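You operate a simulated robot arm through the tools that you are given. There is no shell and no other tool. Be economical: measure what you need, move in short steps, check, and stop when the job is done.

You are at the controls of a simulated two-armed robot. One attempt, no reset.

## Task
Probe all three test wells and water the level that reads dry.
Fine: put the orange probe back in its stand, switch the pump on, open that level's valve till the water covers the mark, then shut it before the overflow lamp lights; the other two get no water; leave the rest.

The check looks at the end state, three seconds after you hand in, the way a careful person would. Anything else that was tipped, shoved, dropped, spilled or broken makes it a failure. A push-on lid holds only when it is set on centred and level and pressed home; a screw cap is set on level and turned clockwise until tight.

## Robot
Two 7-joint arms with two-finger parallel grippers on one trunk, on a base that drives. Base frame: it is fixed to the floor where the robot stands at the start and does not move with it; the origin is under the middle of the robot, x ahead of it, y to its left, z up. Lengths are in cm, angles in degrees, forces in N, time in s.
The left shoulder is at the start at [7, 16.3, 117.4], the right one opposite. With the tool pointing down near the work surface each hand reaches from about 10 to 72 cm from the robot's upright axis, wherever it stands, measured 20 degrees to its own side. Places, roughly: low dimmer knob [-80, 30, 60]; low lamp plug [-80, 10, 80]; low lamp switch [-80, 30, 50]; low level valve [-80, -110, 50]; low test well [-80, -50, 40]; middle dimmer knob [-80, 30, 100]; middle lamp plug [-80, 10, 110]; middle lamp switch [-80, 30, 90]; middle level valve [-80, -110, 90]; middle test well [-80, -40, 80]; probe stand [50, -20, 90]; rack pump switch [-80, -80, 90]; top dimmer knob [-80, 30, 140]; top lamp plug [-80, 10, 150]; top lamp switch [-80, 30, 120]; top level valve [-80, -110, 120]. Payload 3.43 kg a hand.
The TCP of each hand is the grasp point between the finger pads, 3.4 cm short of the fingertips. In the tool frame z runs along the fingers and y along their closing line. Largest opening 12.8 cm; finger width 2.4, thickness 1.2; the body of the gripper, 4.8 by 13 cm, starts 9.6 cm behind the TCP.
Orientation is that of the tool frame in the base frame, as a unit quaternion [w, x, y, z]. With the fingers straight down and closing along the base's y, the tool's x points along the base's -x, its y along +y and its z along -z.

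## Interface
- The arms move only by the tool play_rows. It takes "left_plan", "right_plan" or both (then of equal length, played together; a hand with none holds still); each is a list that holds one entry, the list of rows, each a list of 7 numbers: the shift along the tool's x, y, z in mm, then the turn, a rotation vector about the tool's x, y, z in degrees, then the finger opening in mm, from 0 to 128. In form: [[[x, y, z, rx, ry, rz, gripper], ...]]. A call has 1 to 12 rows; each row shifts and turns the commanded pose from where the row before left it, along the tool's axes as they then stand. Rows are played at 5 a second. More than 5 cm and 8.6 degrees between two rows, or a gripper value outside its range, and nothing of the call is played. Where a pose cannot be reached the arm comes as near as it can. A force on the tool above 40 N (or 10 N above the force at the start of the call, whichever is more), or a blocked arm, ends the call early, and 0.2 s more pass. Each finger travels about 15.3 cm/s and halts on what it meets, pressing with about 34 N; the grip force reading is that of the motor and also rises with nothing between the fingers. The clock runs only during rows and for 0.2 s after the last one: add rows that do not move to give the fingers time. The reply holds the time, the measured pose of the TCP, the force on the tool along the base axes, the opening and the grip force, in the units named above and with some noise, with the torque about the TCP (base axes, N m) and any sound that the robot's microphone picked up.
- Cameras (640 x 400 px; columns grow to the right, rows downward): "scene" is now at [13.65, 0.16, 139.87]; the picture's right is [-0.00, -1.00, -0.00], its down [-0.61, 0.00, -0.79] and it looks along [0.79, -0.00, -0.61] (base axes); focal length 214 px, centre (320, 200). "left" rides on the left gripper at [7.6, 1.1, -16] in its tool frame; the picture's right is [-0.15, 0.99, 0.00], its down [-0.88, -0.13, -0.46] and it looks along [-0.45, -0.07, 0.89] (tool axes); focal length 234 px, centre (320, 200). "right" rides on the right gripper at [7.6, -1.1, -16] in its tool frame; the picture's right is [0.15, 0.99, 0.00], its down [-0.88, 0.13, -0.46] and it looks along [-0.45, 0.07, 0.89] (tool axes); focal length 234 px, centre (320, 200). There is no depth. A picture from a camera that has moved, and an enlarged one, comes with that camera's place and axes in the base frame and with its lens.
- grab_frame(camera): a new picture of that camera. The clock stands still meanwhile.
- lift_body(by): slides the trunk up (or, below 0, down) by that many cm; the arms and the scene camera ride with it, the base frame stays. It gives what a move gives, with no picture.
- base_move(legs): drives the robot by 1 to 6 legs, each [ahead, left, turn to the left] in cm, cm and degrees, along the robot's own axes; the way and the turn of a leg run together, so that a leg with both is an arc; at most 150 cm and 180 degrees a leg. The arms and the cameras ride along, it lands a little off, and it stops where it bumps. It gives what a move gives.
- head_to(pan, tilt): turns the head with the scene camera to pan (to the left, within 86 degrees either way) and tilt (down, from -29 to 69), counted from straight ahead of the robot. It gives what a move gives.
- inspect(camera, box): a new picture of the part [left, top, right, bottom] of that camera's present view, enlarged. The clock stands still meanwhile.
- finish_job(): hands the job in; it is judged then, once.

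Go step by step. Nothing tells you exact positions but the pictures and the camera data: compare them with the known pose of the tool, close in by small moves and look again before you grip or let go. The budget is 120 turns and 92 pictures, counting those below and the enlarged ones. Unless the task says otherwise, let go and move clear before handing in.

The tools are called after "Emit:" as name(argument=value, ...) on one line, values as JSON. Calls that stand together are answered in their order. play_rows: Moves the arms, as the interface text tells. Its arguments: {"type":"object","properties":{"left_plan":{"type":"array","items":{"type":"array","items":{"type":"array","items":{"type":"number"}}}},"right_plan":{"type":"array","items":{"type":"array","items":{"type":"array","items":{"type":"number"}}}}},"required":[]} The other tools are called the same way: lift_body (by) slides the trunk up or down; base_move (legs) drives the base; head_to (pan, tilt) turns the head that bears the scene camera; grab_frame (camera) takes a picture; inspect (camera, box) takes an enlarged picture of a part of a camera's view; finish_job () hands the job in.

At the start:

```text
time: 0.0
left_tool_pos: [51.76, -5.79, 144.62]
left_ee_rot: [0.0, 0.0, 1.0, -0.001]
left_contact_force: [-0.1, 0.1, 0.3]
left_wrist_torque: [-0.05, -0.02, 0.01]
left_opening: 12.79
left_gripper_force: 0.1
right_tool_pos: [34.43, -49.76, 149.37]
right_ee_rot: [0.0, 0.0, 1.0, -0.001]
right_contact_force: [-0.1, 0.4, 0.3]
right_wrist_torque: [0.0, -0.01, -0.02]
right_opening: 12.82
right_gripper_force: 0.1
trunk travel left (down, up): [-65.4, 28.6]
robot x, y, heading: [-0.08, 0.26, 0.0]
head pan, tilt: [-0.1, 37.7]
```

scene: 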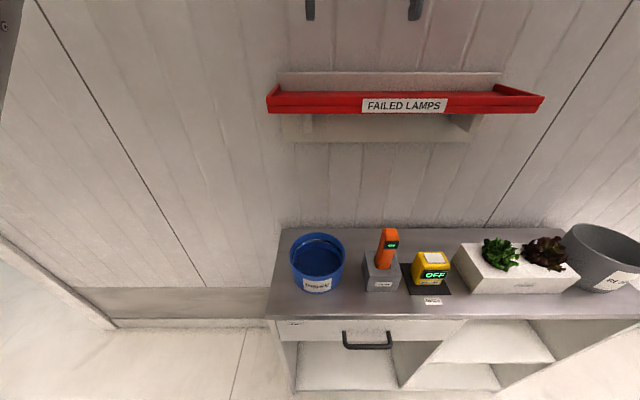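
right: 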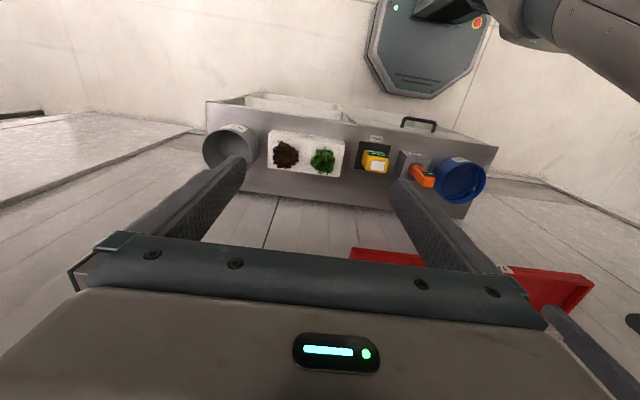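
left: 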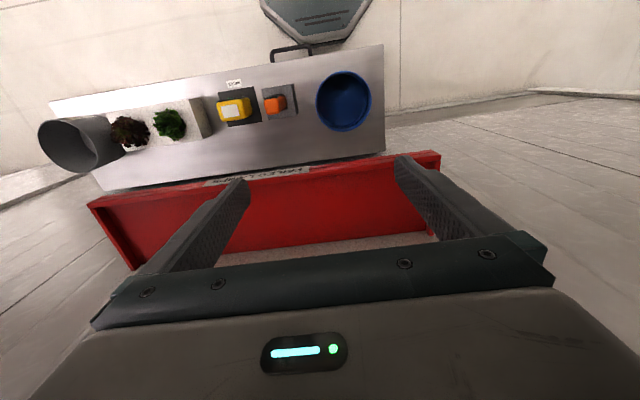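

The orange probe stands in a grey stand on the bench ahead; the rack with wells, valves and pump is behind me. I look closer at the probe first.

Emit:
inspect(camera="scene", box=[270, 210, 470, 335])

Emit:
inspect(camera="left", box=[200, 60, 360, 160])

```text
3.20 times, centred on (370, 272) of scene
camera zoom: at [13.65, 0.16, 139.87], right [0.0, -1.0, 0.0], down [-0.61, 0.0, -0.79], along [0.79, 0.0, -0.61], focal length 686 px, centre (160, -32)
```

zoom: 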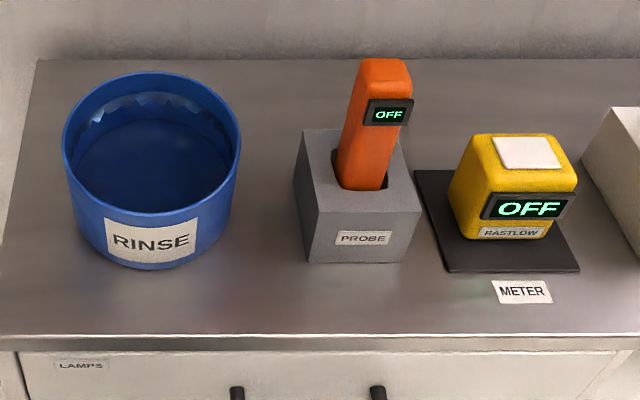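

```text
4.00 times, centred on (280, 110) of left
camera zoom: at [44.18, -4.71, 160.53], right [0.15, 0.99, 0.0], down [0.88, -0.13, 0.46], along [0.45, -0.07, -0.89], focal length 937 px, centre (480, 560)
```

zoom: 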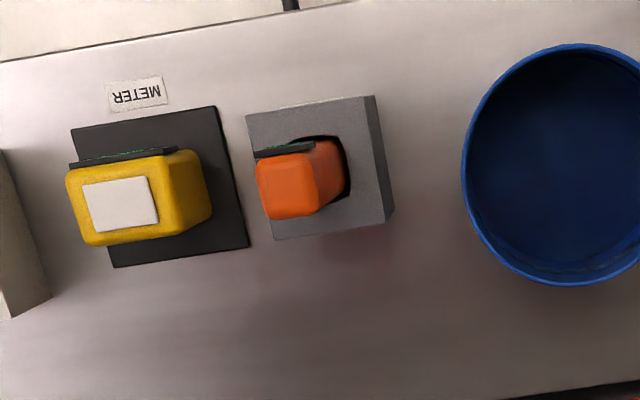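

Emit:
base_move(legs=[[0, 0, 95]])

Emit:
head_to(pan=80, tilt=25)

Emit:
grab_frame(camera="scene")

```text
time: 4.4
left_tool_pos: [1.14, 52.21, 144.6]
left_ee_rot: [-0.001, 0.738, -0.675, -0.001]
left_contact_force: [-0.2, -0.6, -0.1]
left_wrist_torque: [0.0, 0.0, 0.02]
left_opening: 12.82
left_gripper_force: 0.0
right_tool_pos: [46.44, 38.7, 149.38]
right_ee_rot: [-0.001, 0.738, -0.675, 0.0]
right_contact_force: [0.2, 0.8, -0.1]
right_wrist_torque: [-0.03, 0.01, 0.0]
right_opening: 12.79
right_gripper_force: 0.0
trunk travel left (down, up): [-65.4, 28.6]
robot x, y, heading: [0.03, 0.02, 95.2]
head pan, tilt: [-0.1, 37.7]
```

```text
time: 6.0
left_tool_pos: [1.2, 52.08, 144.62]
left_ee_rot: [0.0, 0.738, -0.674, 0.0]
left_contact_force: [-0.1, 0.2, 0.2]
left_wrist_torque: [0.0, -0.01, -0.02]
left_opening: 12.8
left_gripper_force: 0.1
right_tool_pos: [46.51, 38.69, 149.42]
right_ee_rot: [-0.001, 0.738, -0.675, 0.001]
right_contact_force: [0.4, -0.4, 0.1]
right_wrist_torque: [-0.02, 0.02, 0.02]
right_opening: 12.8
right_gripper_force: 0.1
trunk travel left (down, up): [-65.4, 28.6]
robot x, y, heading: [0.16, 0.1, 95.0]
head pan, tilt: [80.0, 25.0]
```

```text
86 pictures are left
camera scene: at [-9.65, 5.98, 141.86], right [0.09, 1.0, 0.0], down [0.42, -0.04, -0.91], along [-0.9, 0.08, -0.42], focal length 214 px, centre (320, 200)
```

scene: 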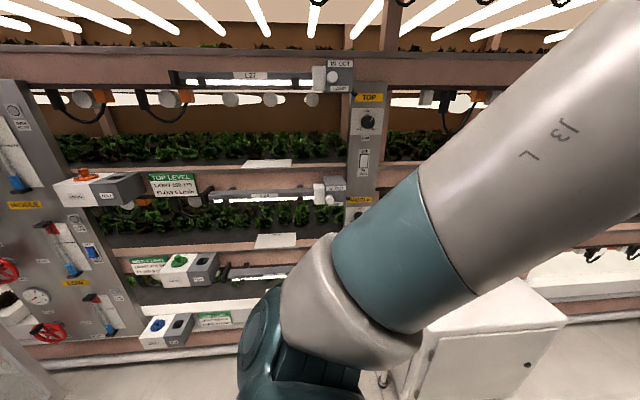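

I see the rack: three test well boxes (orange, green, blue tops) protruding at left, and a valve column further left. I turn to face it and slide along for a square view.

Emit:
base_move(legs=[[0, 0, 85], [-10, 60, 0]])

Emit:
head_to(pan=0, tilt=30)

Emit:
grab_frame(camera="scene")

```text
time: 12.8
left_tool_pos: [-43.18, -51.49, 144.75]
left_ee_rot: [0.001, 1.0, -0.007, 0.0]
left_contact_force: [-0.1, -0.3, -0.6]
left_wrist_torque: [0.01, -0.01, -0.03]
left_opening: 12.8
left_gripper_force: 0.0
right_tool_pos: [-25.07, -7.75, 149.23]
right_ee_rot: [-0.001, 1.0, -0.007, 0.0]
right_contact_force: [0.2, -0.6, 0.4]
right_wrist_torque: [0.01, -0.02, 0.02]
right_opening: 12.81
right_gripper_force: 0.0
trunk travel left (down, up): [-65.4, 28.6]
robot x, y, heading: [8.18, -58.11, 179.4]
head pan, tilt: [80.0, 25.0]
stopped in leg 2: the robot was blocked; the commanded pose is now the measured one
```

```text
time: 14.4
left_tool_pos: [-43.19, -51.55, 144.62]
left_ee_rot: [0.0, 1.0, -0.006, 0.0]
left_contact_force: [-0.3, 1.1, -1.6]
left_wrist_torque: [-0.01, -0.03, -0.03]
left_opening: 12.81
left_gripper_force: 0.0
right_tool_pos: [-25.15, -7.9, 149.24]
right_ee_rot: [0.0, 1.0, -0.007, 0.001]
right_contact_force: [-0.2, -0.2, 0.7]
right_wrist_torque: [0.01, 0.01, -0.03]
right_opening: 12.82
right_gripper_force: 0.0
trunk travel left (down, up): [-65.4, 28.6]
robot x, y, heading: [8.48, -58.39, 179.0]
head pan, tilt: [0.0, 30.0]
```

```text
85 pictures are left
camera scene: at [-5.59, -57.72, 141.07], right [0.01, 1.0, 0.0], down [0.5, -0.01, -0.87], along [-0.87, 0.01, -0.5], focal length 214 px, centre (320, 200)
```

scene: 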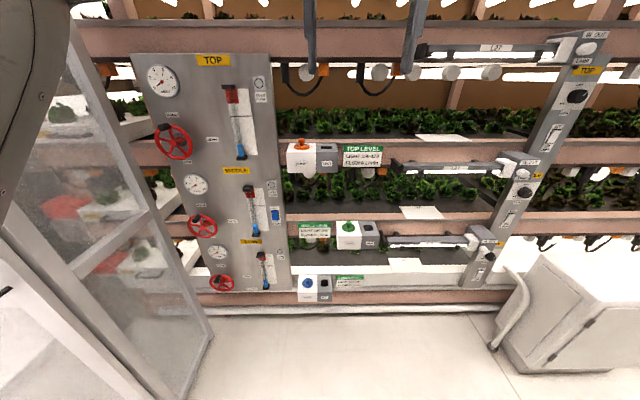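

Now I see the whole rack panel: three valves, gauges and sight tubes, and the three well boxes. I zoom in on it.

Emit:
inspect(camera="scene", box=[130, 50, 290, 150])

Emit:
inspect(camera="scene", box=[170, 150, 330, 300])

Emit:
inspect(camera="scene", box=[280, 130, 400, 310])

```text
4.00 times, centred on (210, 100) of scene
camera zoom: at [-5.59, -57.72, 141.07], right [0.01, 1.0, 0.0], down [0.5, -0.01, -0.87], along [-0.87, 0.01, -0.5], focal length 858 px, centre (760, 600)
```

zoom: 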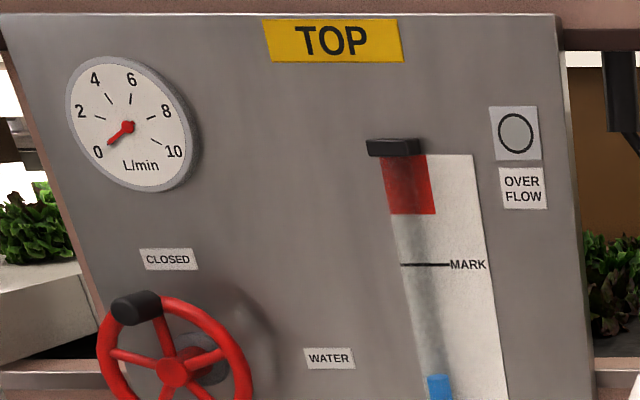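

```text
2.67 times, centred on (250, 225) of scene
camera zoom: at [-5.59, -57.72, 141.07], right [0.01, 1.0, 0.0], down [0.5, -0.01, -0.87], along [-0.87, 0.01, -0.5], focal length 572 px, centre (507, 133)
```

zoom: 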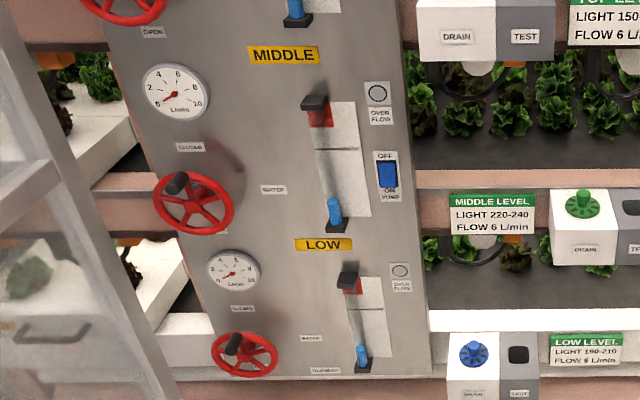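

```text
2.22 times, centred on (340, 220) of scene
camera zoom: at [-5.59, -57.72, 141.07], right [0.01, 1.0, 0.0], down [0.5, -0.01, -0.87], along [-0.87, 0.01, -0.5], focal length 477 px, centre (276, 156)
```

zoom: 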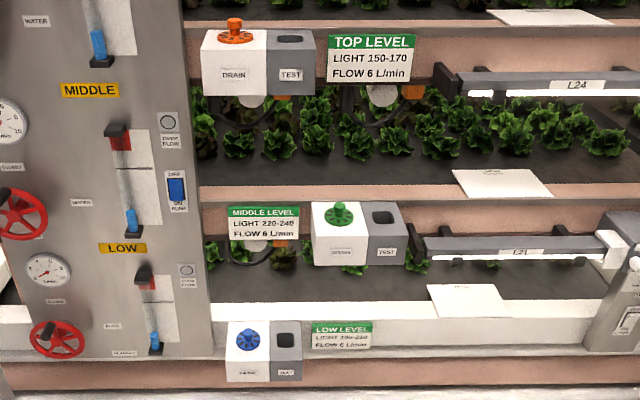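

Wells have TEST holes beside DRAIN knobs (not to be touched). I go back to the bench to fetch the probe with the right hand.

Emit:
base_move(legs=[[8, -58, 0], [0, 0, -179]])

Emit:
head_to(pan=-15, tilt=45)

Emit:
grab_frame(camera="scene")

```text
time: 24.8
left_tool_pos: [53.29, -0.57, 144.68]
left_ee_rot: [0.0, -0.049, 0.999, 0.0]
left_contact_force: [-0.1, -0.9, -0.2]
left_wrist_torque: [-0.02, -0.01, -0.01]
left_opening: 12.75
left_gripper_force: 0.1
right_tool_pos: [40.22, -46.06, 149.36]
right_ee_rot: [0.0, -0.048, 0.999, 0.0]
right_contact_force: [0.2, 0.9, -0.4]
right_wrist_torque: [0.03, -0.03, -0.01]
right_opening: 12.81
right_gripper_force: 0.1
trunk travel left (down, up): [-65.4, 28.6]
robot x, y, heading: [1.56, 0.4, 5.4]
head pan, tilt: [0.0, 30.0]
```

```text
time: 25.6
left_tool_pos: [53.37, -0.5, 144.6]
left_ee_rot: [-0.001, -0.048, 0.999, 0.0]
left_contact_force: [-0.5, 0.3, -0.1]
left_wrist_torque: [-0.03, 0.04, 0.02]
left_opening: 12.79
left_gripper_force: 0.0
right_tool_pos: [40.24, -46.05, 149.42]
right_ee_rot: [0.0, -0.048, 0.999, -0.001]
right_contact_force: [-0.7, 0.5, 0.2]
right_wrist_torque: [-0.01, 0.0, -0.05]
right_opening: 12.81
right_gripper_force: 0.2
trunk travel left (down, up): [-65.4, 28.6]
robot x, y, heading: [1.42, 0.07, 5.5]
head pan, tilt: [-15.0, 45.0]
```

```text
81 pictures are left
camera scene: at [14.26, -0.45, 138.81], right [-0.16, -0.99, 0.0], down [-0.7, 0.12, -0.71], along [0.7, -0.12, -0.71], focal length 214 px, centre (320, 200)
```

scene: 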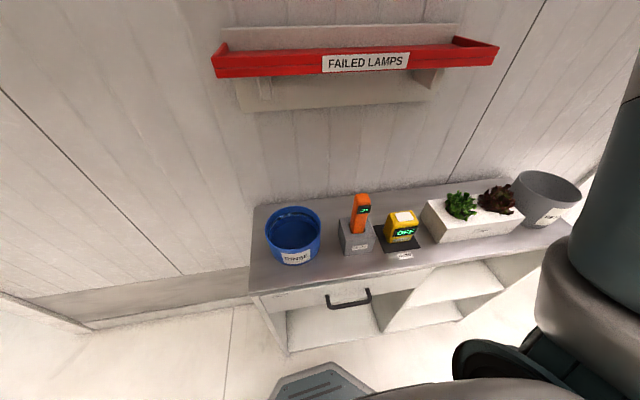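

I square up and move the left hand aside, then bring the right hand over the probe region for a better look.

Emit:
base_move(legs=[[0, 0, -5.5]])

Emit:
play_rows(left_plan=[[[0, 50, 0, 0, 0, 0, 128], [0, 50, 0, 0, 0, 0, 128], [0, 50, 0, 0, 0, 0, 128], [0, 50, 0, 0, 0, 0, 128], [0, 50, 0, 0, 0, 0, 128], [0, 50, 0, 0, 0, 0, 128], [20, 20, 0, 0, 0, 0, 128], [20, 0, 0, 0, 0, 0, 128], [20, 0, 0, 0, 0, 0, 128]]], right_plan=[[[0, 0, 0, 0, 0, 0, 128], [0, 0, 0, 0, 0, 0, 128], [0, 30, 0, 0, 0, 0, 128], [0, 45, 0, 0, 0, 0, 128], [0, 45, 0, 0, 0, 0, 128], [0, 45, 0, 0, 0, 0, 128], [0, 45, 0, 0, 0, 0, 128], [0, 45, 0, 0, 0, 0, 128], [0, 45, 0, 0, 0, 0, 128]]])

Emit:
grab_frame(camera="right")

Emit:
grab_frame(camera="scene")

```text
time: 26.5
left_tool_pos: [53.14, -5.52, 144.67]
left_ee_rot: [0.0, -0.001, 1.0, -0.001]
left_contact_force: [-0.2, 0.5, 0.6]
left_wrist_torque: [-0.03, 0.03, 0.02]
left_opening: 12.82
left_gripper_force: 0.0
right_tool_pos: [35.61, -49.35, 149.43]
right_ee_rot: [0.0, 0.001, 1.0, -0.002]
right_contact_force: [0.5, -0.4, -0.5]
right_wrist_torque: [-0.04, 0.01, -0.03]
right_opening: 12.79
right_gripper_force: 0.0
trunk travel left (down, up): [-65.4, 28.6]
robot x, y, heading: [1.09, -0.03, -0.2]
head pan, tilt: [-15.0, 45.0]
```

```text
time: 28.5
left_tool_pos: [46.72, 26.35, 144.57]
left_ee_rot: [0.0, 0.001, 1.0, -0.002]
left_contact_force: [0.6, 0.7, 1.3]
left_wrist_torque: [-0.01, -0.04, 0.04]
left_opening: 12.77
left_gripper_force: 0.0
right_tool_pos: [42.07, -27.54, 149.46]
right_ee_rot: [-0.004, 0.011, 1.0, 0.026]
right_contact_force: [-0.7, 0.4, 0.7]
right_wrist_torque: [-0.02, -0.01, 0.0]
right_opening: 12.8
right_gripper_force: 0.2
right hand out of reach, approached as far as the arm can: row 7, 8, 9
trunk travel left (down, up): [-65.4, 28.6]
robot x, y, heading: [1.33, 0.0, -0.4]
head pan, tilt: [-15.0, 45.0]
```

```text
80 pictures are left
camera right: at [34.55, -29.33, 165.38], right [-0.12, 0.99, 0.05], down [0.89, 0.09, 0.46], along [0.45, 0.1, -0.89], focal length 234 px, centre (320, 200)
```

right: 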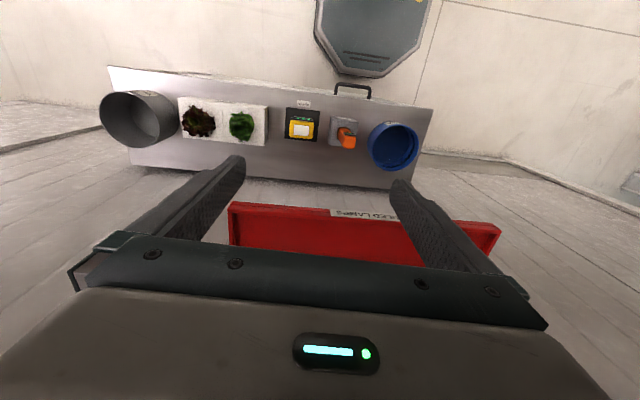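

```text
79 pictures are left
camera scene: at [13.99, -1.6, 138.82], right [-0.26, -0.97, 0.0], down [-0.68, 0.18, -0.71], along [0.68, -0.18, -0.71], focal length 214 px, centre (320, 200)
```

scene: 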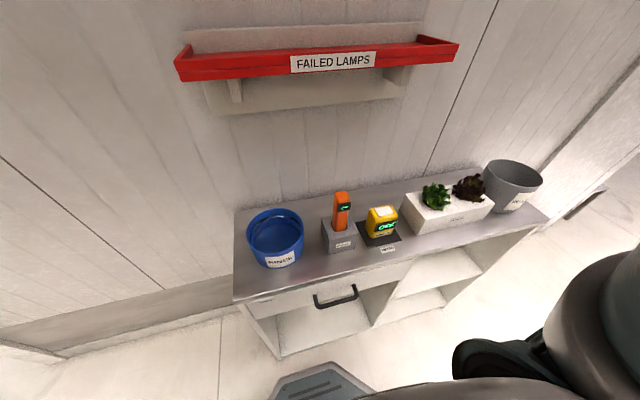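

The probe is at about (49, -16.5, top z ~100), and the red shelf front edge overhangs near (54, z 128), so I will approach tilted. First lower the right hand and tilt it.

Emit:
play_rows(right_plan=[[[20, 0, 50, 0, 0, 0, 128], [20, 0, 50, 0, 0, 0, 128], [20, 0, 50, 0, 0, 0, 128], [20, 0, 50, 0, 0, 0, 100], [0, 0, 50, 0, 0, 0, 80], [0, 0, 50, 0, 0, 0, 75], [0, 0, 0, 0, -7, 0, 75], [0, 0, 0, 0, -7, 0, 75], [0, 0, 0, 0, -7, 0, 75], [0, 0, 0, 0, -7, 0, 75], [0, 0, 0, 0, -7, 0, 75], [0, 0, 0, 0, 0, 0, 75]]])

Emit:
grab_frame(camera="right")

```text
refused: row 1 steps farther than a row can; nothing moved
```

```text
78 pictures are left
camera right: at [34.55, -29.33, 165.38], right [-0.12, 0.99, 0.05], down [0.89, 0.09, 0.46], along [0.45, 0.1, -0.89], focal length 234 px, centre (320, 200)
```

right: 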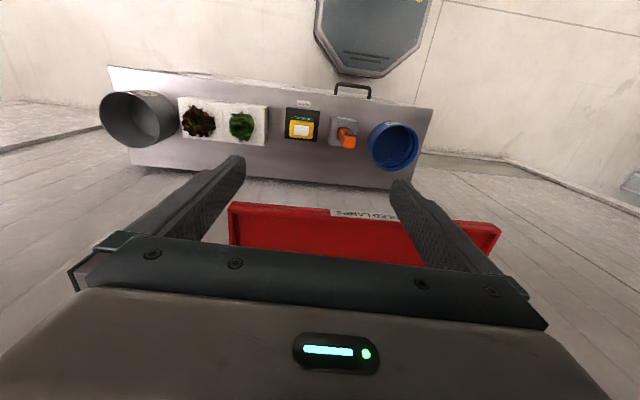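

The step was too long; I shorten the rows.

Emit:
play_rows(right_plan=[[[15, 0, 45, 0, 0, 0, 128], [15, 0, 45, 0, 0, 0, 128], [15, 0, 45, 0, 0, 0, 128], [15, 0, 45, 0, 0, 0, 100], [0, 0, 48, 0, 0, 0, 80], [0, 0, 48, 0, 0, 0, 75], [0, 0, 0, 0, -7, 0, 75], [0, 0, 0, 0, -7, 0, 75], [0, 0, 0, 0, -7, 0, 75], [0, 0, 0, 0, -7, 0, 75], [0, 0, 0, 0, -7, 0, 75], [0, 0, 0, 0, 0, 0, 75]]])

Emit:
grab_frame(camera="right")

```text
time: 31.1
left_tool_pos: [46.97, 26.28, 144.5]
left_ee_rot: [0.0, 0.0, 1.0, -0.001]
left_contact_force: [0.1, 0.5, 0.1]
left_wrist_torque: [0.04, -0.01, -0.03]
left_opening: 12.79
left_gripper_force: 0.1
right_tool_pos: [46.69, -35.46, 122.61]
right_ee_rot: [0.306, 0.009, 0.952, 0.026]
right_contact_force: [0.2, 0.5, -0.4]
right_wrist_torque: [0.0, -0.03, 0.01]
right_opening: 7.51
right_gripper_force: 0.0
right hand out of reach, approached as far as the arm can: row 1, 2, 3, 4, 7, 8, 9, 10, 11
trunk travel left (down, up): [-65.4, 28.6]
robot x, y, heading: [1.37, 0.18, -0.0]
head pan, tilt: [-15.0, 45.0]
```

```text
77 pictures are left
camera right: at [31.12, -37.11, 131.06], right [-0.12, 0.99, -0.03], down [0.45, 0.08, 0.89], along [0.89, 0.09, -0.45], focal length 234 px, centre (320, 200)
```

right: 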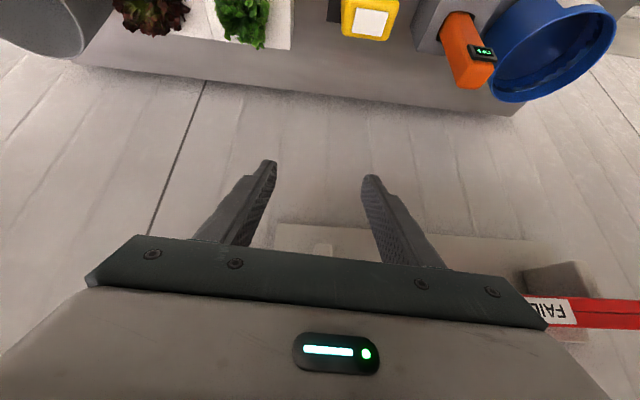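

Emit:
play_rows(right_plan=[[[30, 0, -20, 0, 0, 0, 75], [30, 0, -20, 0, 0, 0, 75], [30, 0, -20, 0, 0, 0, 75], [0, 0, 0, 0, 0, 0, 75]]])

```text
time: 32.1
left_tool_pos: [47.07, 26.33, 144.48]
left_ee_rot: [0.0, 0.0, 1.0, 0.0]
left_contact_force: [0.7, -0.3, -0.1]
left_wrist_torque: [0.04, 0.03, -0.02]
left_opening: 12.79
left_gripper_force: 0.0
right_tool_pos: [37.07, -38.17, 120.68]
right_ee_rot: [0.306, 0.008, 0.952, 0.026]
right_contact_force: [0.4, 0.0, 0.4]
right_wrist_torque: [0.0, 0.03, 0.01]
right_opening: 7.5
right_gripper_force: 0.1
right hand out of reach, approached as far as the arm can: row 1, 2, 3
trunk travel left (down, up): [-65.4, 28.6]
robot x, y, heading: [1.48, 0.17, -0.5]
head pan, tilt: [-15.0, 45.0]
```

Emit:
lift_body(by=15)

Emit:
play_rows(right_plan=[[[23, 0, 33, 0, 0, 0, 75], [23, 0, 33, 0, 0, 0, 75], [23, 0, 33, 0, 0, 0, 75], [23, 0, 33, 0, 0, 0, 75], [23, 0, 33, 0, 0, 0, 75], [23, 0, 33, 0, 0, 0, 75], [23, 0, 33, 0, 0, 0, 75], [0, 0, 0, 0, 0, 0, 75]]])

```text
time: 33.9
left_tool_pos: [46.98, 26.2, 159.48]
left_ee_rot: [0.0, 0.0, 1.0, 0.001]
left_contact_force: [-0.3, -0.4, 0.0]
left_wrist_torque: [0.0, 0.0, 0.01]
left_opening: 12.8
left_gripper_force: 0.0
right_tool_pos: [36.85, -38.5, 135.34]
right_ee_rot: [0.303, 0.012, 0.953, 0.024]
right_contact_force: [-0.4, 0.8, -0.5]
right_wrist_torque: [-0.02, 0.0, -0.01]
right_opening: 7.52
right_gripper_force: 0.1
trunk travel left (down, up): [-80.4, 13.6]
robot x, y, heading: [1.18, 0.31, -0.2]
head pan, tilt: [-15.0, 45.0]
```

```text
time: 35.7
left_tool_pos: [46.98, 26.1, 159.54]
left_ee_rot: [0.0, 0.002, 1.0, 0.001]
left_contact_force: [-0.1, -0.5, 0.1]
left_wrist_torque: [0.03, -0.03, 0.01]
left_opening: 12.8
left_gripper_force: 0.1
right_tool_pos: [44.45, -45.23, 113.61]
right_ee_rot: [0.301, 0.0, 0.954, 0.001]
right_contact_force: [0.5, 0.2, -0.4]
right_wrist_torque: [0.0, 0.01, 0.02]
right_opening: 7.49
right_gripper_force: 0.1
right hand out of reach, approached as far as the arm can: row 1, 2, 3, 4, 5, 6
trunk travel left (down, up): [-80.4, 13.6]
robot x, y, heading: [1.52, 0.52, 0.2]
head pan, tilt: [-15.0, 45.0]
```

Emit:
play_rows(right_plan=[[[0, 40, 0, 0, 0, 0, 75], [0, 40, 0, 0, 0, 0, 75], [0, 40, 0, 0, 0, 0, 75], [0, 40, 0, 0, 0, 0, 75], [0, 0, 0, 0, 0, 0, 75]]])

```text
time: 37.1
left_tool_pos: [46.89, 26.3, 159.56]
left_ee_rot: [0.001, 0.0, 1.0, 0.0]
left_contact_force: [-0.3, 0.1, 0.4]
left_wrist_torque: [-0.01, -0.04, -0.01]
left_opening: 12.8
left_gripper_force: 0.0
right_tool_pos: [50.28, -34.15, 111.48]
right_ee_rot: [0.276, 0.02, 0.961, 0.003]
right_contact_force: [0.2, -0.5, 0.8]
right_wrist_torque: [0.01, -0.01, -0.02]
right_opening: 7.48
right_gripper_force: 0.0
right hand out of reach, approached as far as the arm can: row 1, 2, 3, 4
trunk travel left (down, up): [-80.4, 13.6]
robot x, y, heading: [1.53, 0.49, -0.0]
head pan, tilt: [-15.0, 45.0]
stopped in row 5 (right hand): the arm was blocked; the commanded pose is now the measured one
```

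Emit:
grab_frame(camera="scene")

Emit:
grab_frame(camera="left")

```text
76 pictures are left
camera scene: at [14.03, -1.68, 153.82], right [-0.26, -0.97, 0.0], down [-0.68, 0.18, -0.71], along [0.68, -0.18, -0.71], focal length 214 px, centre (320, 200)
```

scene: 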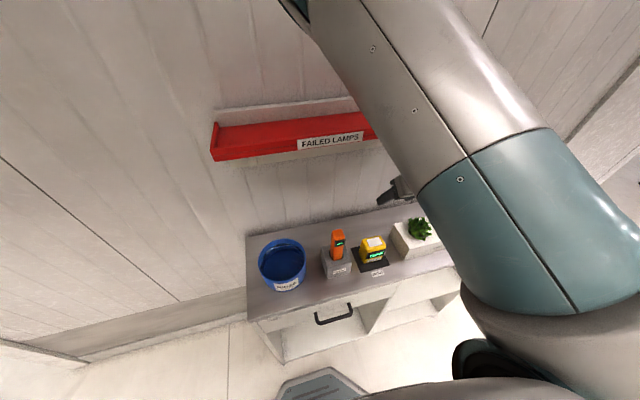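

```text
75 pictures are left
camera left: at [39.26, 27.39, 175.51], right [0.15, 0.99, 0.0], down [0.88, -0.13, 0.46], along [0.45, -0.07, -0.89], focal length 234 px, centre (320, 200)
```

left: 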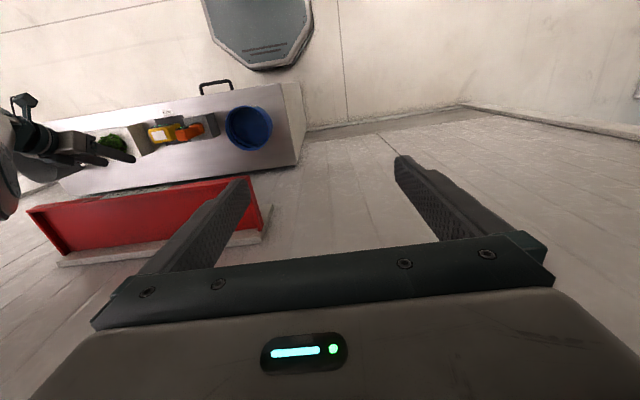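

The arm folds awkwardly when this close and touched something, probably the shelf. I back the base away, which pulls the hand straight clear.

Emit:
base_move(legs=[[-14, 0, 0]])

Emit:
grab_frame(camera="scene")

```text
time: 38.4
left_tool_pos: [33.6, 26.31, 159.43]
left_ee_rot: [-0.001, 0.001, 1.0, 0.0]
left_contact_force: [0.7, 0.5, 0.0]
left_wrist_torque: [0.02, 0.02, -0.01]
left_opening: 12.79
left_gripper_force: 0.1
right_tool_pos: [36.7, -34.17, 111.41]
right_ee_rot: [0.276, 0.02, 0.961, 0.002]
right_contact_force: [0.6, -0.9, 0.3]
right_wrist_torque: [0.02, -0.01, -0.01]
right_opening: 7.52
right_gripper_force: 0.1
trunk travel left (down, up): [-80.4, 13.6]
robot x, y, heading: [-12.18, 0.34, -0.0]
head pan, tilt: [-15.0, 45.0]
```

```text
74 pictures are left
camera scene: at [0.64, -1.64, 153.77], right [-0.26, -0.97, 0.0], down [-0.68, 0.18, -0.71], along [0.68, -0.18, -0.71], focal length 214 px, centre (320, 200)
```

scene: 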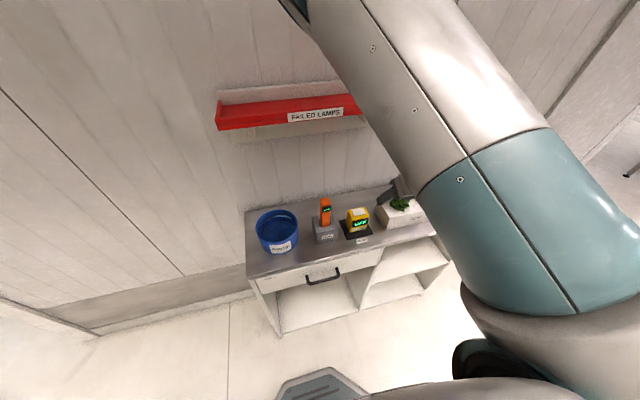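

Emit:
play_rows(right_plan=[[[0, 30, 0, 0, 0, 0, 75], [0, 30, 0, 0, 0, 0, 75], [0, 30, 0, 0, 0, 0, 75], [0, 30, 0, 0, 0, 0, 75], [0, 30, 0, 0, 0, 0, 75], [0, 0, 0, 0, 0, 0, 75], [0, 0, 0, 0, 0, 0, 75]]])

```text
time: 40.2
left_tool_pos: [33.3, 26.18, 159.53]
left_ee_rot: [0.0, 0.002, 1.0, 0.0]
left_contact_force: [0.2, 0.5, 0.4]
left_wrist_torque: [-0.03, -0.02, -0.02]
left_opening: 12.78
left_gripper_force: 0.1
right_tool_pos: [35.32, -30.98, 107.84]
right_ee_rot: [0.233, 0.04, 0.972, 0.007]
right_contact_force: [0.0, 0.1, 0.3]
right_wrist_torque: [0.0, -0.04, 0.01]
right_opening: 7.5
right_gripper_force: 0.1
right hand out of reach, approached as far as the arm can: row 1, 2, 3, 4, 5
trunk travel left (down, up): [-80.4, 13.6]
robot x, y, heading: [-12.46, 0.27, 0.1]
head pan, tilt: [-15.0, 45.0]
stopped in row 7 (right hand): the arm was blocked; the commanded pose is now the measured one
```

Emit:
lift_body(by=13)

Emit:
play_rows(right_plan=[[[20, 0, 34, 0, 0, 0, 75], [20, 0, 34, 0, 0, 0, 75], [20, 0, 34, 0, 0, 0, 75], [20, 0, 34, 0, 0, 0, 75], [0, 0, 0, 0, 0, 0, 75], [0, 20, 0, 0, 0, 0, 75], [0, 20, 0, 0, 0, 0, 75], [0, 20, 0, 0, 0, 0, 75], [0, 20, 0, 0, 0, 0, 75], [0, 0, 0, 0, 0, 0, 75], [0, 0, 0, 0, 0, 0, 75]]])

```text
time: 41.8
left_tool_pos: [33.24, 26.25, 172.48]
left_ee_rot: [0.0, 0.001, 1.0, 0.0]
left_contact_force: [0.7, 0.1, 0.5]
left_wrist_torque: [-0.02, -0.01, 0.0]
left_opening: 12.81
left_gripper_force: 0.0
right_tool_pos: [35.48, -30.8, 120.81]
right_ee_rot: [0.232, 0.04, 0.972, 0.005]
right_contact_force: [0.2, 0.6, 0.1]
right_wrist_torque: [0.01, 0.02, 0.01]
right_opening: 7.52
right_gripper_force: 0.1
trunk travel left (down, up): [-93.4, 0.6]
robot x, y, heading: [-12.49, 0.26, 0.0]
head pan, tilt: [-15.0, 45.0]
```

```text
time: 44.2
left_tool_pos: [33.43, 26.33, 172.46]
left_ee_rot: [0.0, 0.001, 1.0, 0.0]
left_contact_force: [0.4, -0.8, 0.4]
left_wrist_torque: [0.0, 0.03, -0.03]
left_opening: 12.81
left_gripper_force: 0.0
right_tool_pos: [34.36, -30.09, 105.21]
right_ee_rot: [0.233, 0.038, 0.972, 0.006]
right_contact_force: [0.0, 0.2, -0.3]
right_wrist_torque: [-0.02, 0.0, -0.01]
right_opening: 7.51
right_gripper_force: 0.2
right hand out of reach, approached as far as the arm can: row 6, 7, 8, 9
trunk travel left (down, up): [-93.4, 0.6]
robot x, y, heading: [-12.66, 0.16, 0.0]
head pan, tilt: [-15.0, 45.0]
```

The right arm cannot come further inward in this posture, so I'll use the base to align: shift the robot left so the hand lines up with the probe.

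Emit:
base_move(legs=[[0, 13.5, 0]])

Emit:
grab_frame(camera="right")

Emit:
grab_frame(camera="scene")

```text
time: 45.5
left_tool_pos: [33.28, 39.24, 172.56]
left_ee_rot: [0.0, 0.0, 1.0, 0.002]
left_contact_force: [0.9, 0.3, 0.3]
left_wrist_torque: [0.03, -0.03, -0.01]
left_opening: 12.81
left_gripper_force: 0.1
right_tool_pos: [34.35, -16.93, 105.09]
right_ee_rot: [0.234, 0.038, 0.972, 0.006]
right_contact_force: [0.2, 0.4, -0.2]
right_wrist_torque: [0.08, 0.01, 0.03]
right_opening: 7.48
right_gripper_force: 0.1
trunk travel left (down, up): [-93.4, 0.6]
robot x, y, heading: [-12.3, 13.68, -0.1]
head pan, tilt: [-15.0, 45.0]
```

```text
73 pictures are left
camera right: at [20.32, -17.44, 115.89], right [-0.06, 1.0, -0.03], down [0.58, 0.06, 0.81], along [0.81, 0.03, -0.59], focal length 234 px, centre (320, 200)
```

right: 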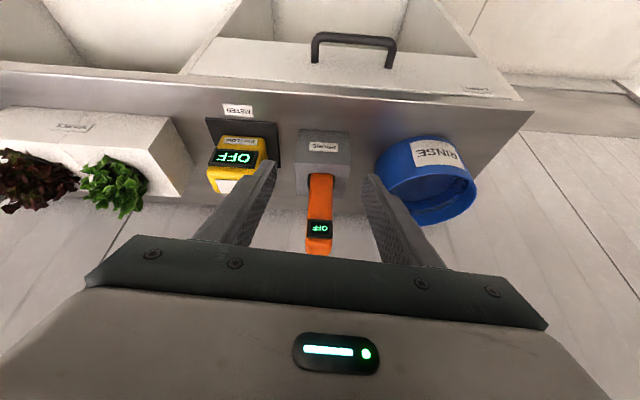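

```text
72 pictures are left
camera scene: at [0.41, 11.42, 166.8], right [-0.26, -0.97, 0.0], down [-0.68, 0.19, -0.71], along [0.68, -0.18, -0.71], focal length 214 px, centre (320, 200)
```

scene: 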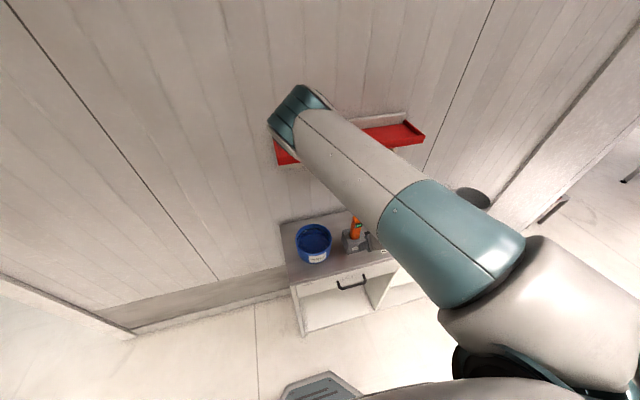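

Emit:
play_rows(right_plan=[[[-22, 1, 26, 0, 0, 0, 75], [-22, 1, 26, 0, 0, 0, 75], [-22, 1, 26, 0, 0, 0, 75], [0, 0, 0, 0, 0, 0, 75]]])

Emit:
grab_frame(camera="right")

```text
time: 46.5
left_tool_pos: [33.35, 39.79, 172.51]
left_ee_rot: [0.0, 0.001, 1.0, 0.0]
left_contact_force: [-0.3, 0.2, 0.0]
left_wrist_torque: [-0.01, -0.02, 0.0]
left_opening: 12.8
left_gripper_force: 0.0
right_tool_pos: [43.81, -16.84, 101.44]
right_ee_rot: [0.233, 0.038, 0.972, 0.006]
right_contact_force: [0.7, 1.1, 1.0]
right_wrist_torque: [-0.01, 0.01, 0.05]
right_opening: 7.51
right_gripper_force: 0.0
trunk travel left (down, up): [-93.4, 0.6]
robot x, y, heading: [-12.43, 13.8, -0.0]
head pan, tilt: [-15.0, 45.0]
```

```text
71 pictures are left
camera right: at [29.75, -17.22, 112.12], right [-0.06, 1.0, -0.04], down [0.58, 0.07, 0.81], along [0.81, 0.03, -0.59], focal length 234 px, centre (320, 200)
```

right: 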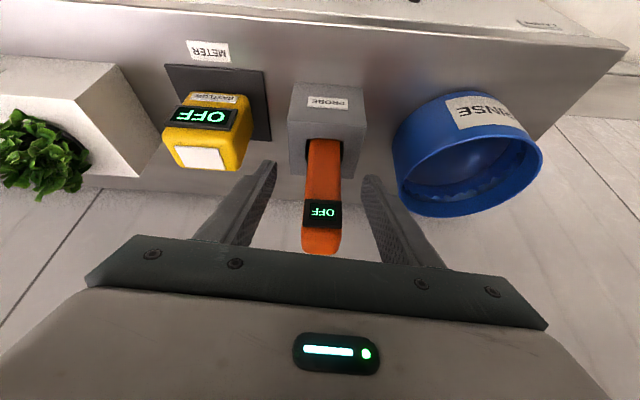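

Emit:
play_rows(right_plan=[[[-15, 0, 24, 0, 0, 0, 75], [-15, 0, 24, 0, 0, 0, 75], [0, 0, 0, 0, 0, 0, 75]]])

Emit:
grab_frame(camera="right")

```text
time: 47.3
left_tool_pos: [33.21, 39.69, 172.57]
left_ee_rot: [0.0, 0.002, 1.0, 0.001]
left_contact_force: [-0.3, -0.2, 0.4]
left_wrist_torque: [-0.02, -0.03, -0.01]
left_opening: 12.79
left_gripper_force: 0.1
right_tool_pos: [48.56, -17.29, 98.43]
right_ee_rot: [0.233, 0.038, 0.972, 0.005]
right_contact_force: [0.4, 0.2, 0.2]
right_wrist_torque: [-0.03, 0.0, 0.0]
right_opening: 7.48
right_gripper_force: 0.1
trunk travel left (down, up): [-93.4, 0.6]
robot x, y, heading: [-12.31, 13.78, 0.0]
head pan, tilt: [-15.0, 45.0]
```

```text
70 pictures are left
camera right: at [34.54, -17.7, 109.17], right [-0.06, 1.0, -0.04], down [0.58, 0.07, 0.81], along [0.81, 0.03, -0.59], focal length 234 px, centre (320, 200)
```

right: 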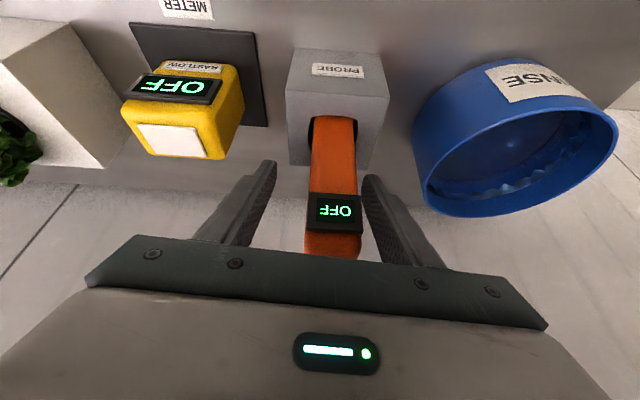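

Emit:
play_rows(right_plan=[[[0, 9, 0, 0, 0, 0, 75], [0, 0, 0, 0, 0, 0, 60], [0, 0, 0, 0, 0, 0, 50], [0, 0, 0, 0, 0, 0, 45]]])

Emit:
grab_frame(camera="right")

```text
time: 48.3
left_tool_pos: [33.34, 39.85, 172.56]
left_ee_rot: [0.0, 0.0, 1.0, 0.0]
left_contact_force: [-1.5, 0.6, 0.8]
left_wrist_torque: [-0.03, -0.04, 0.02]
left_opening: 12.8
left_gripper_force: 0.0
right_tool_pos: [48.74, -16.19, 98.49]
right_ee_rot: [0.233, 0.038, 0.972, 0.006]
right_contact_force: [0.3, -0.6, -0.2]
right_wrist_torque: [0.0, -0.02, 0.01]
right_opening: 4.51
right_gripper_force: 0.0
trunk travel left (down, up): [-93.4, 0.6]
robot x, y, heading: [-12.42, 13.64, -0.1]
head pan, tilt: [-15.0, 45.0]
```

```text
69 pictures are left
camera right: at [34.62, -16.77, 109.12], right [-0.06, 1.0, -0.04], down [0.59, 0.07, 0.81], along [0.81, 0.03, -0.59], focal length 234 px, centre (320, 200)
```

right: 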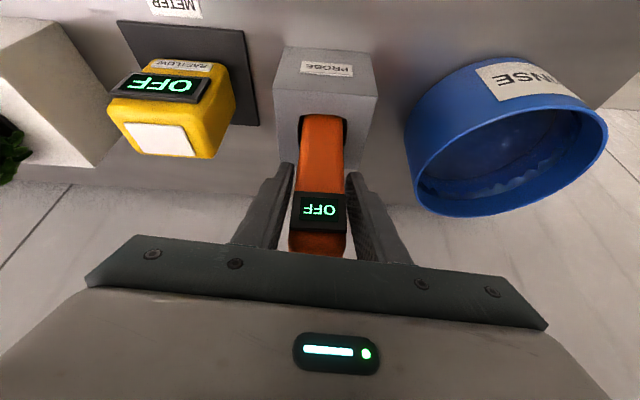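

Emit:
play_rows(right_plan=[[[0, 0, 0, 0, 0, 0, 36], [0, 0, 0, 0, 0, 0, 30], [0, 0, 0, 0, 0, 0, 20], [0, 0, 0, 0, 0, 0, 20]]])

Emit:
grab_frame(camera="right")

```text
time: 49.3
left_tool_pos: [33.24, 39.59, 172.51]
left_ee_rot: [0.0, 0.002, 1.0, 0.0]
left_contact_force: [1.2, -0.2, 0.2]
left_wrist_torque: [-0.01, -0.02, 0.0]
left_opening: 12.77
left_gripper_force: 0.1
right_tool_pos: [48.64, -16.38, 98.37]
right_ee_rot: [0.233, 0.039, 0.972, 0.005]
right_contact_force: [0.2, -4.7, 1.8]
right_wrist_torque: [-0.55, 0.02, 0.12]
right_opening: 3.34
right_gripper_force: 33.9
trunk travel left (down, up): [-93.4, 0.6]
robot x, y, heading: [-12.32, 13.79, -0.2]
head pan, tilt: [-15.0, 45.0]
```

```text
68 pictures are left
camera right: at [34.58, -16.87, 109.14], right [-0.06, 1.0, -0.04], down [0.58, 0.07, 0.81], along [0.81, 0.03, -0.59], focal length 234 px, centre (320, 200)
```

right: 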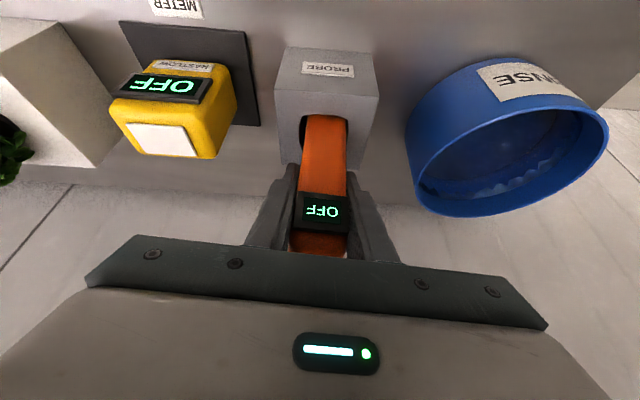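

The probe is gripped (3.3 cm). I lift it straight up out of the stand.

Emit:
play_rows(right_plan=[[[-9, 0, -18, 0, 0, 0, 20], [-9, 0, -18, 0, 0, 0, 20], [-9, 0, -18, 0, 0, 0, 20], [-9, 0, -18, 0, 0, 0, 20], [-9, 0, -18, 0, 0, 0, 20], [0, 0, 0, 0, 0, 0, 20]]])

Emit:
grab_frame(camera="right")

```text
time: 50.7
left_tool_pos: [33.31, 39.6, 172.55]
left_ee_rot: [0.0, 0.001, 1.0, 0.0]
left_contact_force: [0.1, -0.1, 0.2]
left_wrist_torque: [0.01, 0.01, -0.02]
left_opening: 12.82
left_gripper_force: 0.1
right_tool_pos: [48.66, -16.55, 108.62]
right_ee_rot: [0.232, 0.039, 0.972, 0.006]
right_contact_force: [-0.1, 0.2, -1.4]
right_wrist_torque: [0.03, 0.04, -0.03]
right_opening: 3.37
right_gripper_force: 33.8
trunk travel left (down, up): [-93.4, 0.6]
robot x, y, heading: [-12.32, 13.47, -0.4]
head pan, tilt: [-15.0, 45.0]
```

```text
67 pictures are left
camera right: at [34.51, -16.99, 119.37], right [-0.06, 1.0, -0.04], down [0.59, 0.06, 0.81], along [0.81, 0.03, -0.59], focal length 234 px, centre (320, 200)
```

right: 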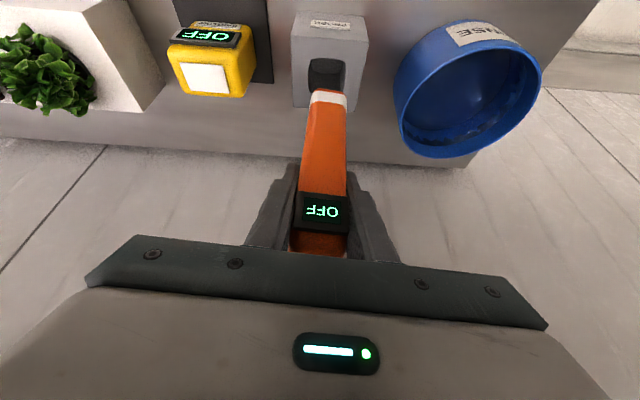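

The probe tip is out of the stand. I lift a little more, retract the hand, then turn toward the rack.

Emit:
play_rows(right_plan=[[[-9, 0, -18, 0, 0, 0, 20], [-9, 0, -18, 0, 0, 0, 20], [30, 0, -15, 0, 0, 0, 20], [40, 0, -20, 0, 0, 0, 20], [40, 0, -20, 0, 0, 0, 20], [40, 0, -20, 0, 0, 0, 20], [40, 0, -20, 0, 0, 0, 20], [0, 0, 0, 0, 0, 0, 20]]])

Emit:
grab_frame(camera="scene")

```text
time: 52.5
left_tool_pos: [33.28, 39.75, 172.46]
left_ee_rot: [0.0, 0.002, 1.0, 0.001]
left_contact_force: [-1.1, 0.4, -0.4]
left_wrist_torque: [-0.01, -0.03, -0.01]
left_opening: 12.82
left_gripper_force: 0.0
right_tool_pos: [32.15, -16.99, 110.25]
right_ee_rot: [0.232, 0.037, 0.972, 0.007]
right_contact_force: [0.6, -0.4, -1.9]
right_wrist_torque: [0.0, 0.01, 0.02]
right_opening: 3.37
right_gripper_force: 33.7
right hand out of reach, approached as far as the arm can: row 4, 6, 7
trunk travel left (down, up): [-93.4, 0.6]
robot x, y, heading: [-12.84, 13.78, 0.0]
head pan, tilt: [-15.0, 45.0]
```

```text
66 pictures are left
camera scene: at [0.38, 11.81, 166.81], right [-0.26, -0.97, 0.0], down [-0.68, 0.18, -0.71], along [0.68, -0.18, -0.71], focal length 214 px, centre (320, 200)
```

scene: 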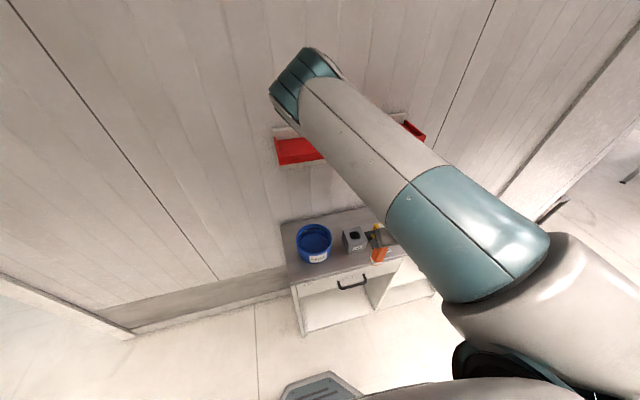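

Emit:
base_move(legs=[[0, 0, 95], [0, -12, 0], [0, 0, 85], [0, 80, 0]])

Emit:
head_to(pan=-10, tilt=35)

Emit:
grab_frame(camera="scene")

Emit:
grab_frame(camera="right")

```text
time: 65.2
left_tool_pos: [-47.0, -89.62, 172.56]
left_ee_rot: [0.0, 1.0, -0.001, 0.0]
left_contact_force: [-0.1, 0.1, -0.4]
left_wrist_torque: [-0.02, -0.01, 0.0]
left_opening: 12.82
left_gripper_force: 0.0
right_tool_pos: [-45.73, -32.95, 110.35]
right_ee_rot: [0.007, 0.972, -0.039, -0.233]
right_contact_force: [0.1, 0.9, -0.6]
right_wrist_torque: [-0.01, 0.02, 0.01]
right_opening: 3.37
right_gripper_force: 34.2
trunk travel left (down, up): [-93.4, 0.6]
robot x, y, heading: [-1.31, -64.08, 179.9]
head pan, tilt: [-15.0, 45.0]
```

```text
time: 65.9
left_tool_pos: [-46.81, -89.74, 172.65]
left_ee_rot: [0.0, 1.0, -0.001, 0.0]
left_contact_force: [0.6, 0.2, 0.1]
left_wrist_torque: [0.03, 0.0, -0.01]
left_opening: 12.78
left_gripper_force: 0.0
right_tool_pos: [-45.68, -33.03, 110.28]
right_ee_rot: [0.006, 0.972, -0.039, -0.232]
right_contact_force: [0.1, -0.5, -1.1]
right_wrist_torque: [0.01, -0.02, 0.02]
right_opening: 3.38
right_gripper_force: 34.4
trunk travel left (down, up): [-93.4, 0.6]
robot x, y, heading: [-1.02, -63.96, 180.1]
head pan, tilt: [-10.0, 35.0]
```

```text
65 pictures are left
camera scene: at [-14.81, -62.09, 168.28], right [0.18, 0.98, 0.0], down [0.57, -0.1, -0.82], along [-0.81, 0.14, -0.57], focal length 214 px, centre (320, 200)
```

scene: 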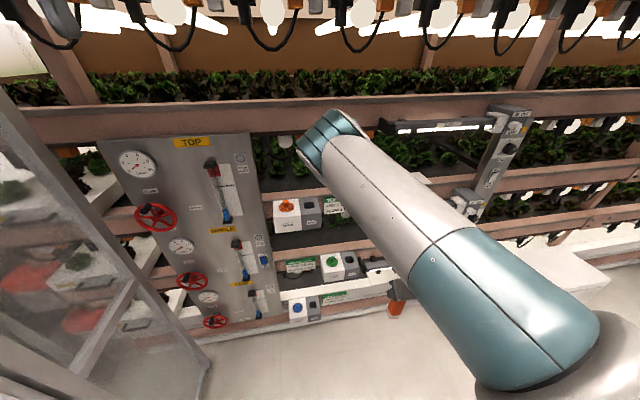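

```text
64 pictures are left
camera right: at [-31.73, -32.63, 121.02], right [0.06, -1.0, -0.04], down [-0.59, -0.06, 0.81], along [-0.81, -0.03, -0.59], focal length 234 px, centre (320, 200)
```

right: 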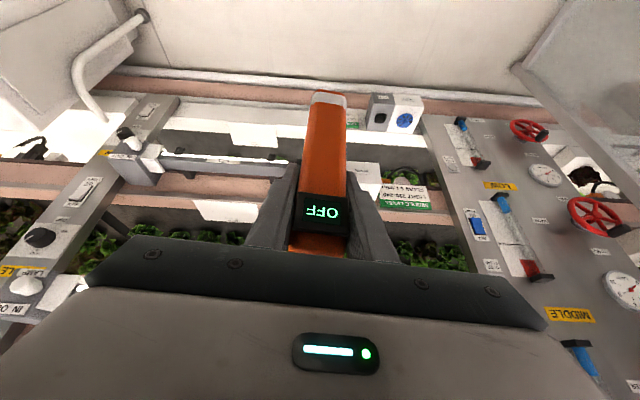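

Emit:
inspect(camera="scene", box=[260, 180, 420, 330])

```text
2.67 times, centred on (340, 255) of scene
camera zoom: at [-14.81, -62.09, 168.28], right [0.18, 0.98, 0.0], down [0.57, -0.1, -0.82], along [-0.81, 0.14, -0.57], focal length 572 px, centre (267, 53)
```

zoom: 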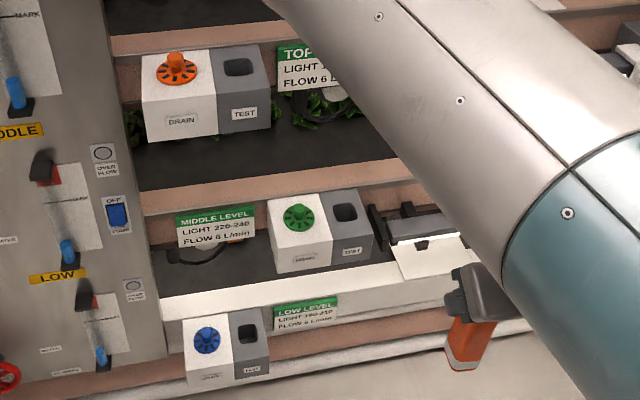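

Triangulated test holes: top (-80.5,-54.5,119.6), middle (-81.2,-36,83.3), low (-83,-54.7,45.3). I start with the middle: approach with the base.

Emit:
base_move(legs=[[17, 2.5, 0]])

Emit:
play_rows(right_plan=[[[-32, 0, 16, 0, 0, 0, 20], [-32, 0, 16, 0, 0, 0, 20], [-32, 0, 16, 0, 0, 0, 20], [0, 0, 0, 0, 0, 0, 20]]])

Emit:
grab_frame(camera="right")

Emit:
grab_frame(camera="scene")

```text
time: 67.3
left_tool_pos: [-63.28, -92.1, 172.77]
left_ee_rot: [0.001, 1.0, -0.001, -0.002]
left_contact_force: [0.4, 0.6, 0.3]
left_wrist_torque: [-0.02, 0.03, -0.01]
left_opening: 12.79
left_gripper_force: 0.1
right_tool_pos: [-62.32, -35.3, 110.36]
right_ee_rot: [0.006, 0.972, -0.038, -0.233]
right_contact_force: [0.6, 0.2, -0.1]
right_wrist_torque: [0.0, 0.05, -0.03]
right_opening: 3.36
right_gripper_force: 33.6
trunk travel left (down, up): [-93.4, 0.6]
robot x, y, heading: [-17.96, -66.24, 179.8]
head pan, tilt: [-10.0, 35.0]
```

```text
time: 68.3
left_tool_pos: [-63.88, -92.28, 172.54]
left_ee_rot: [0.0, 1.0, -0.001, 0.0]
left_contact_force: [0.3, -0.2, -0.4]
left_wrist_torque: [0.0, 0.02, 0.02]
left_opening: 12.81
left_gripper_force: 0.0
right_tool_pos: [-73.57, -34.62, 110.2]
right_ee_rot: [0.006, 0.972, -0.039, -0.231]
right_contact_force: [0.5, -0.4, -1.1]
right_wrist_torque: [0.0, 0.0, 0.01]
right_opening: 3.34
right_gripper_force: 34.1
trunk travel left (down, up): [-93.4, 0.6]
robot x, y, heading: [-18.14, -65.69, 179.9]
head pan, tilt: [-10.0, 35.0]
```

```text
62 pictures are left
camera right: at [-59.58, -34.32, 121.05], right [0.06, -1.0, -0.04], down [-0.59, -0.06, 0.81], along [-0.81, -0.03, -0.59], focal length 234 px, centre (320, 200)
```

right: 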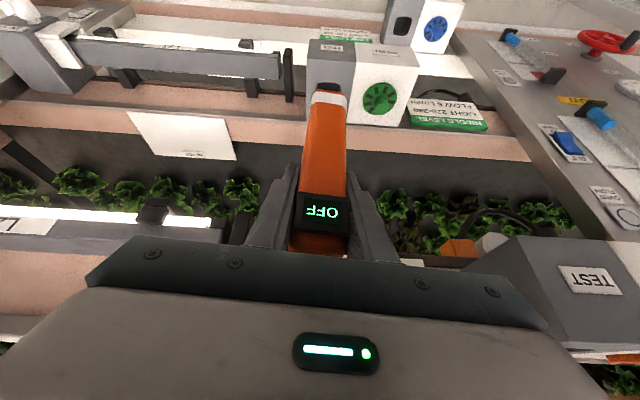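

```text
61 pictures are left
camera scene: at [-31.9, -64.6, 168.27], right [0.18, 0.98, 0.0], down [0.57, -0.1, -0.82], along [-0.81, 0.14, -0.57], focal length 214 px, centre (320, 200)
```

scene: 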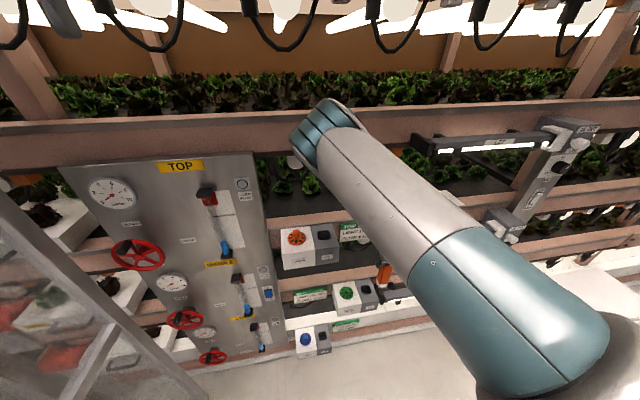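

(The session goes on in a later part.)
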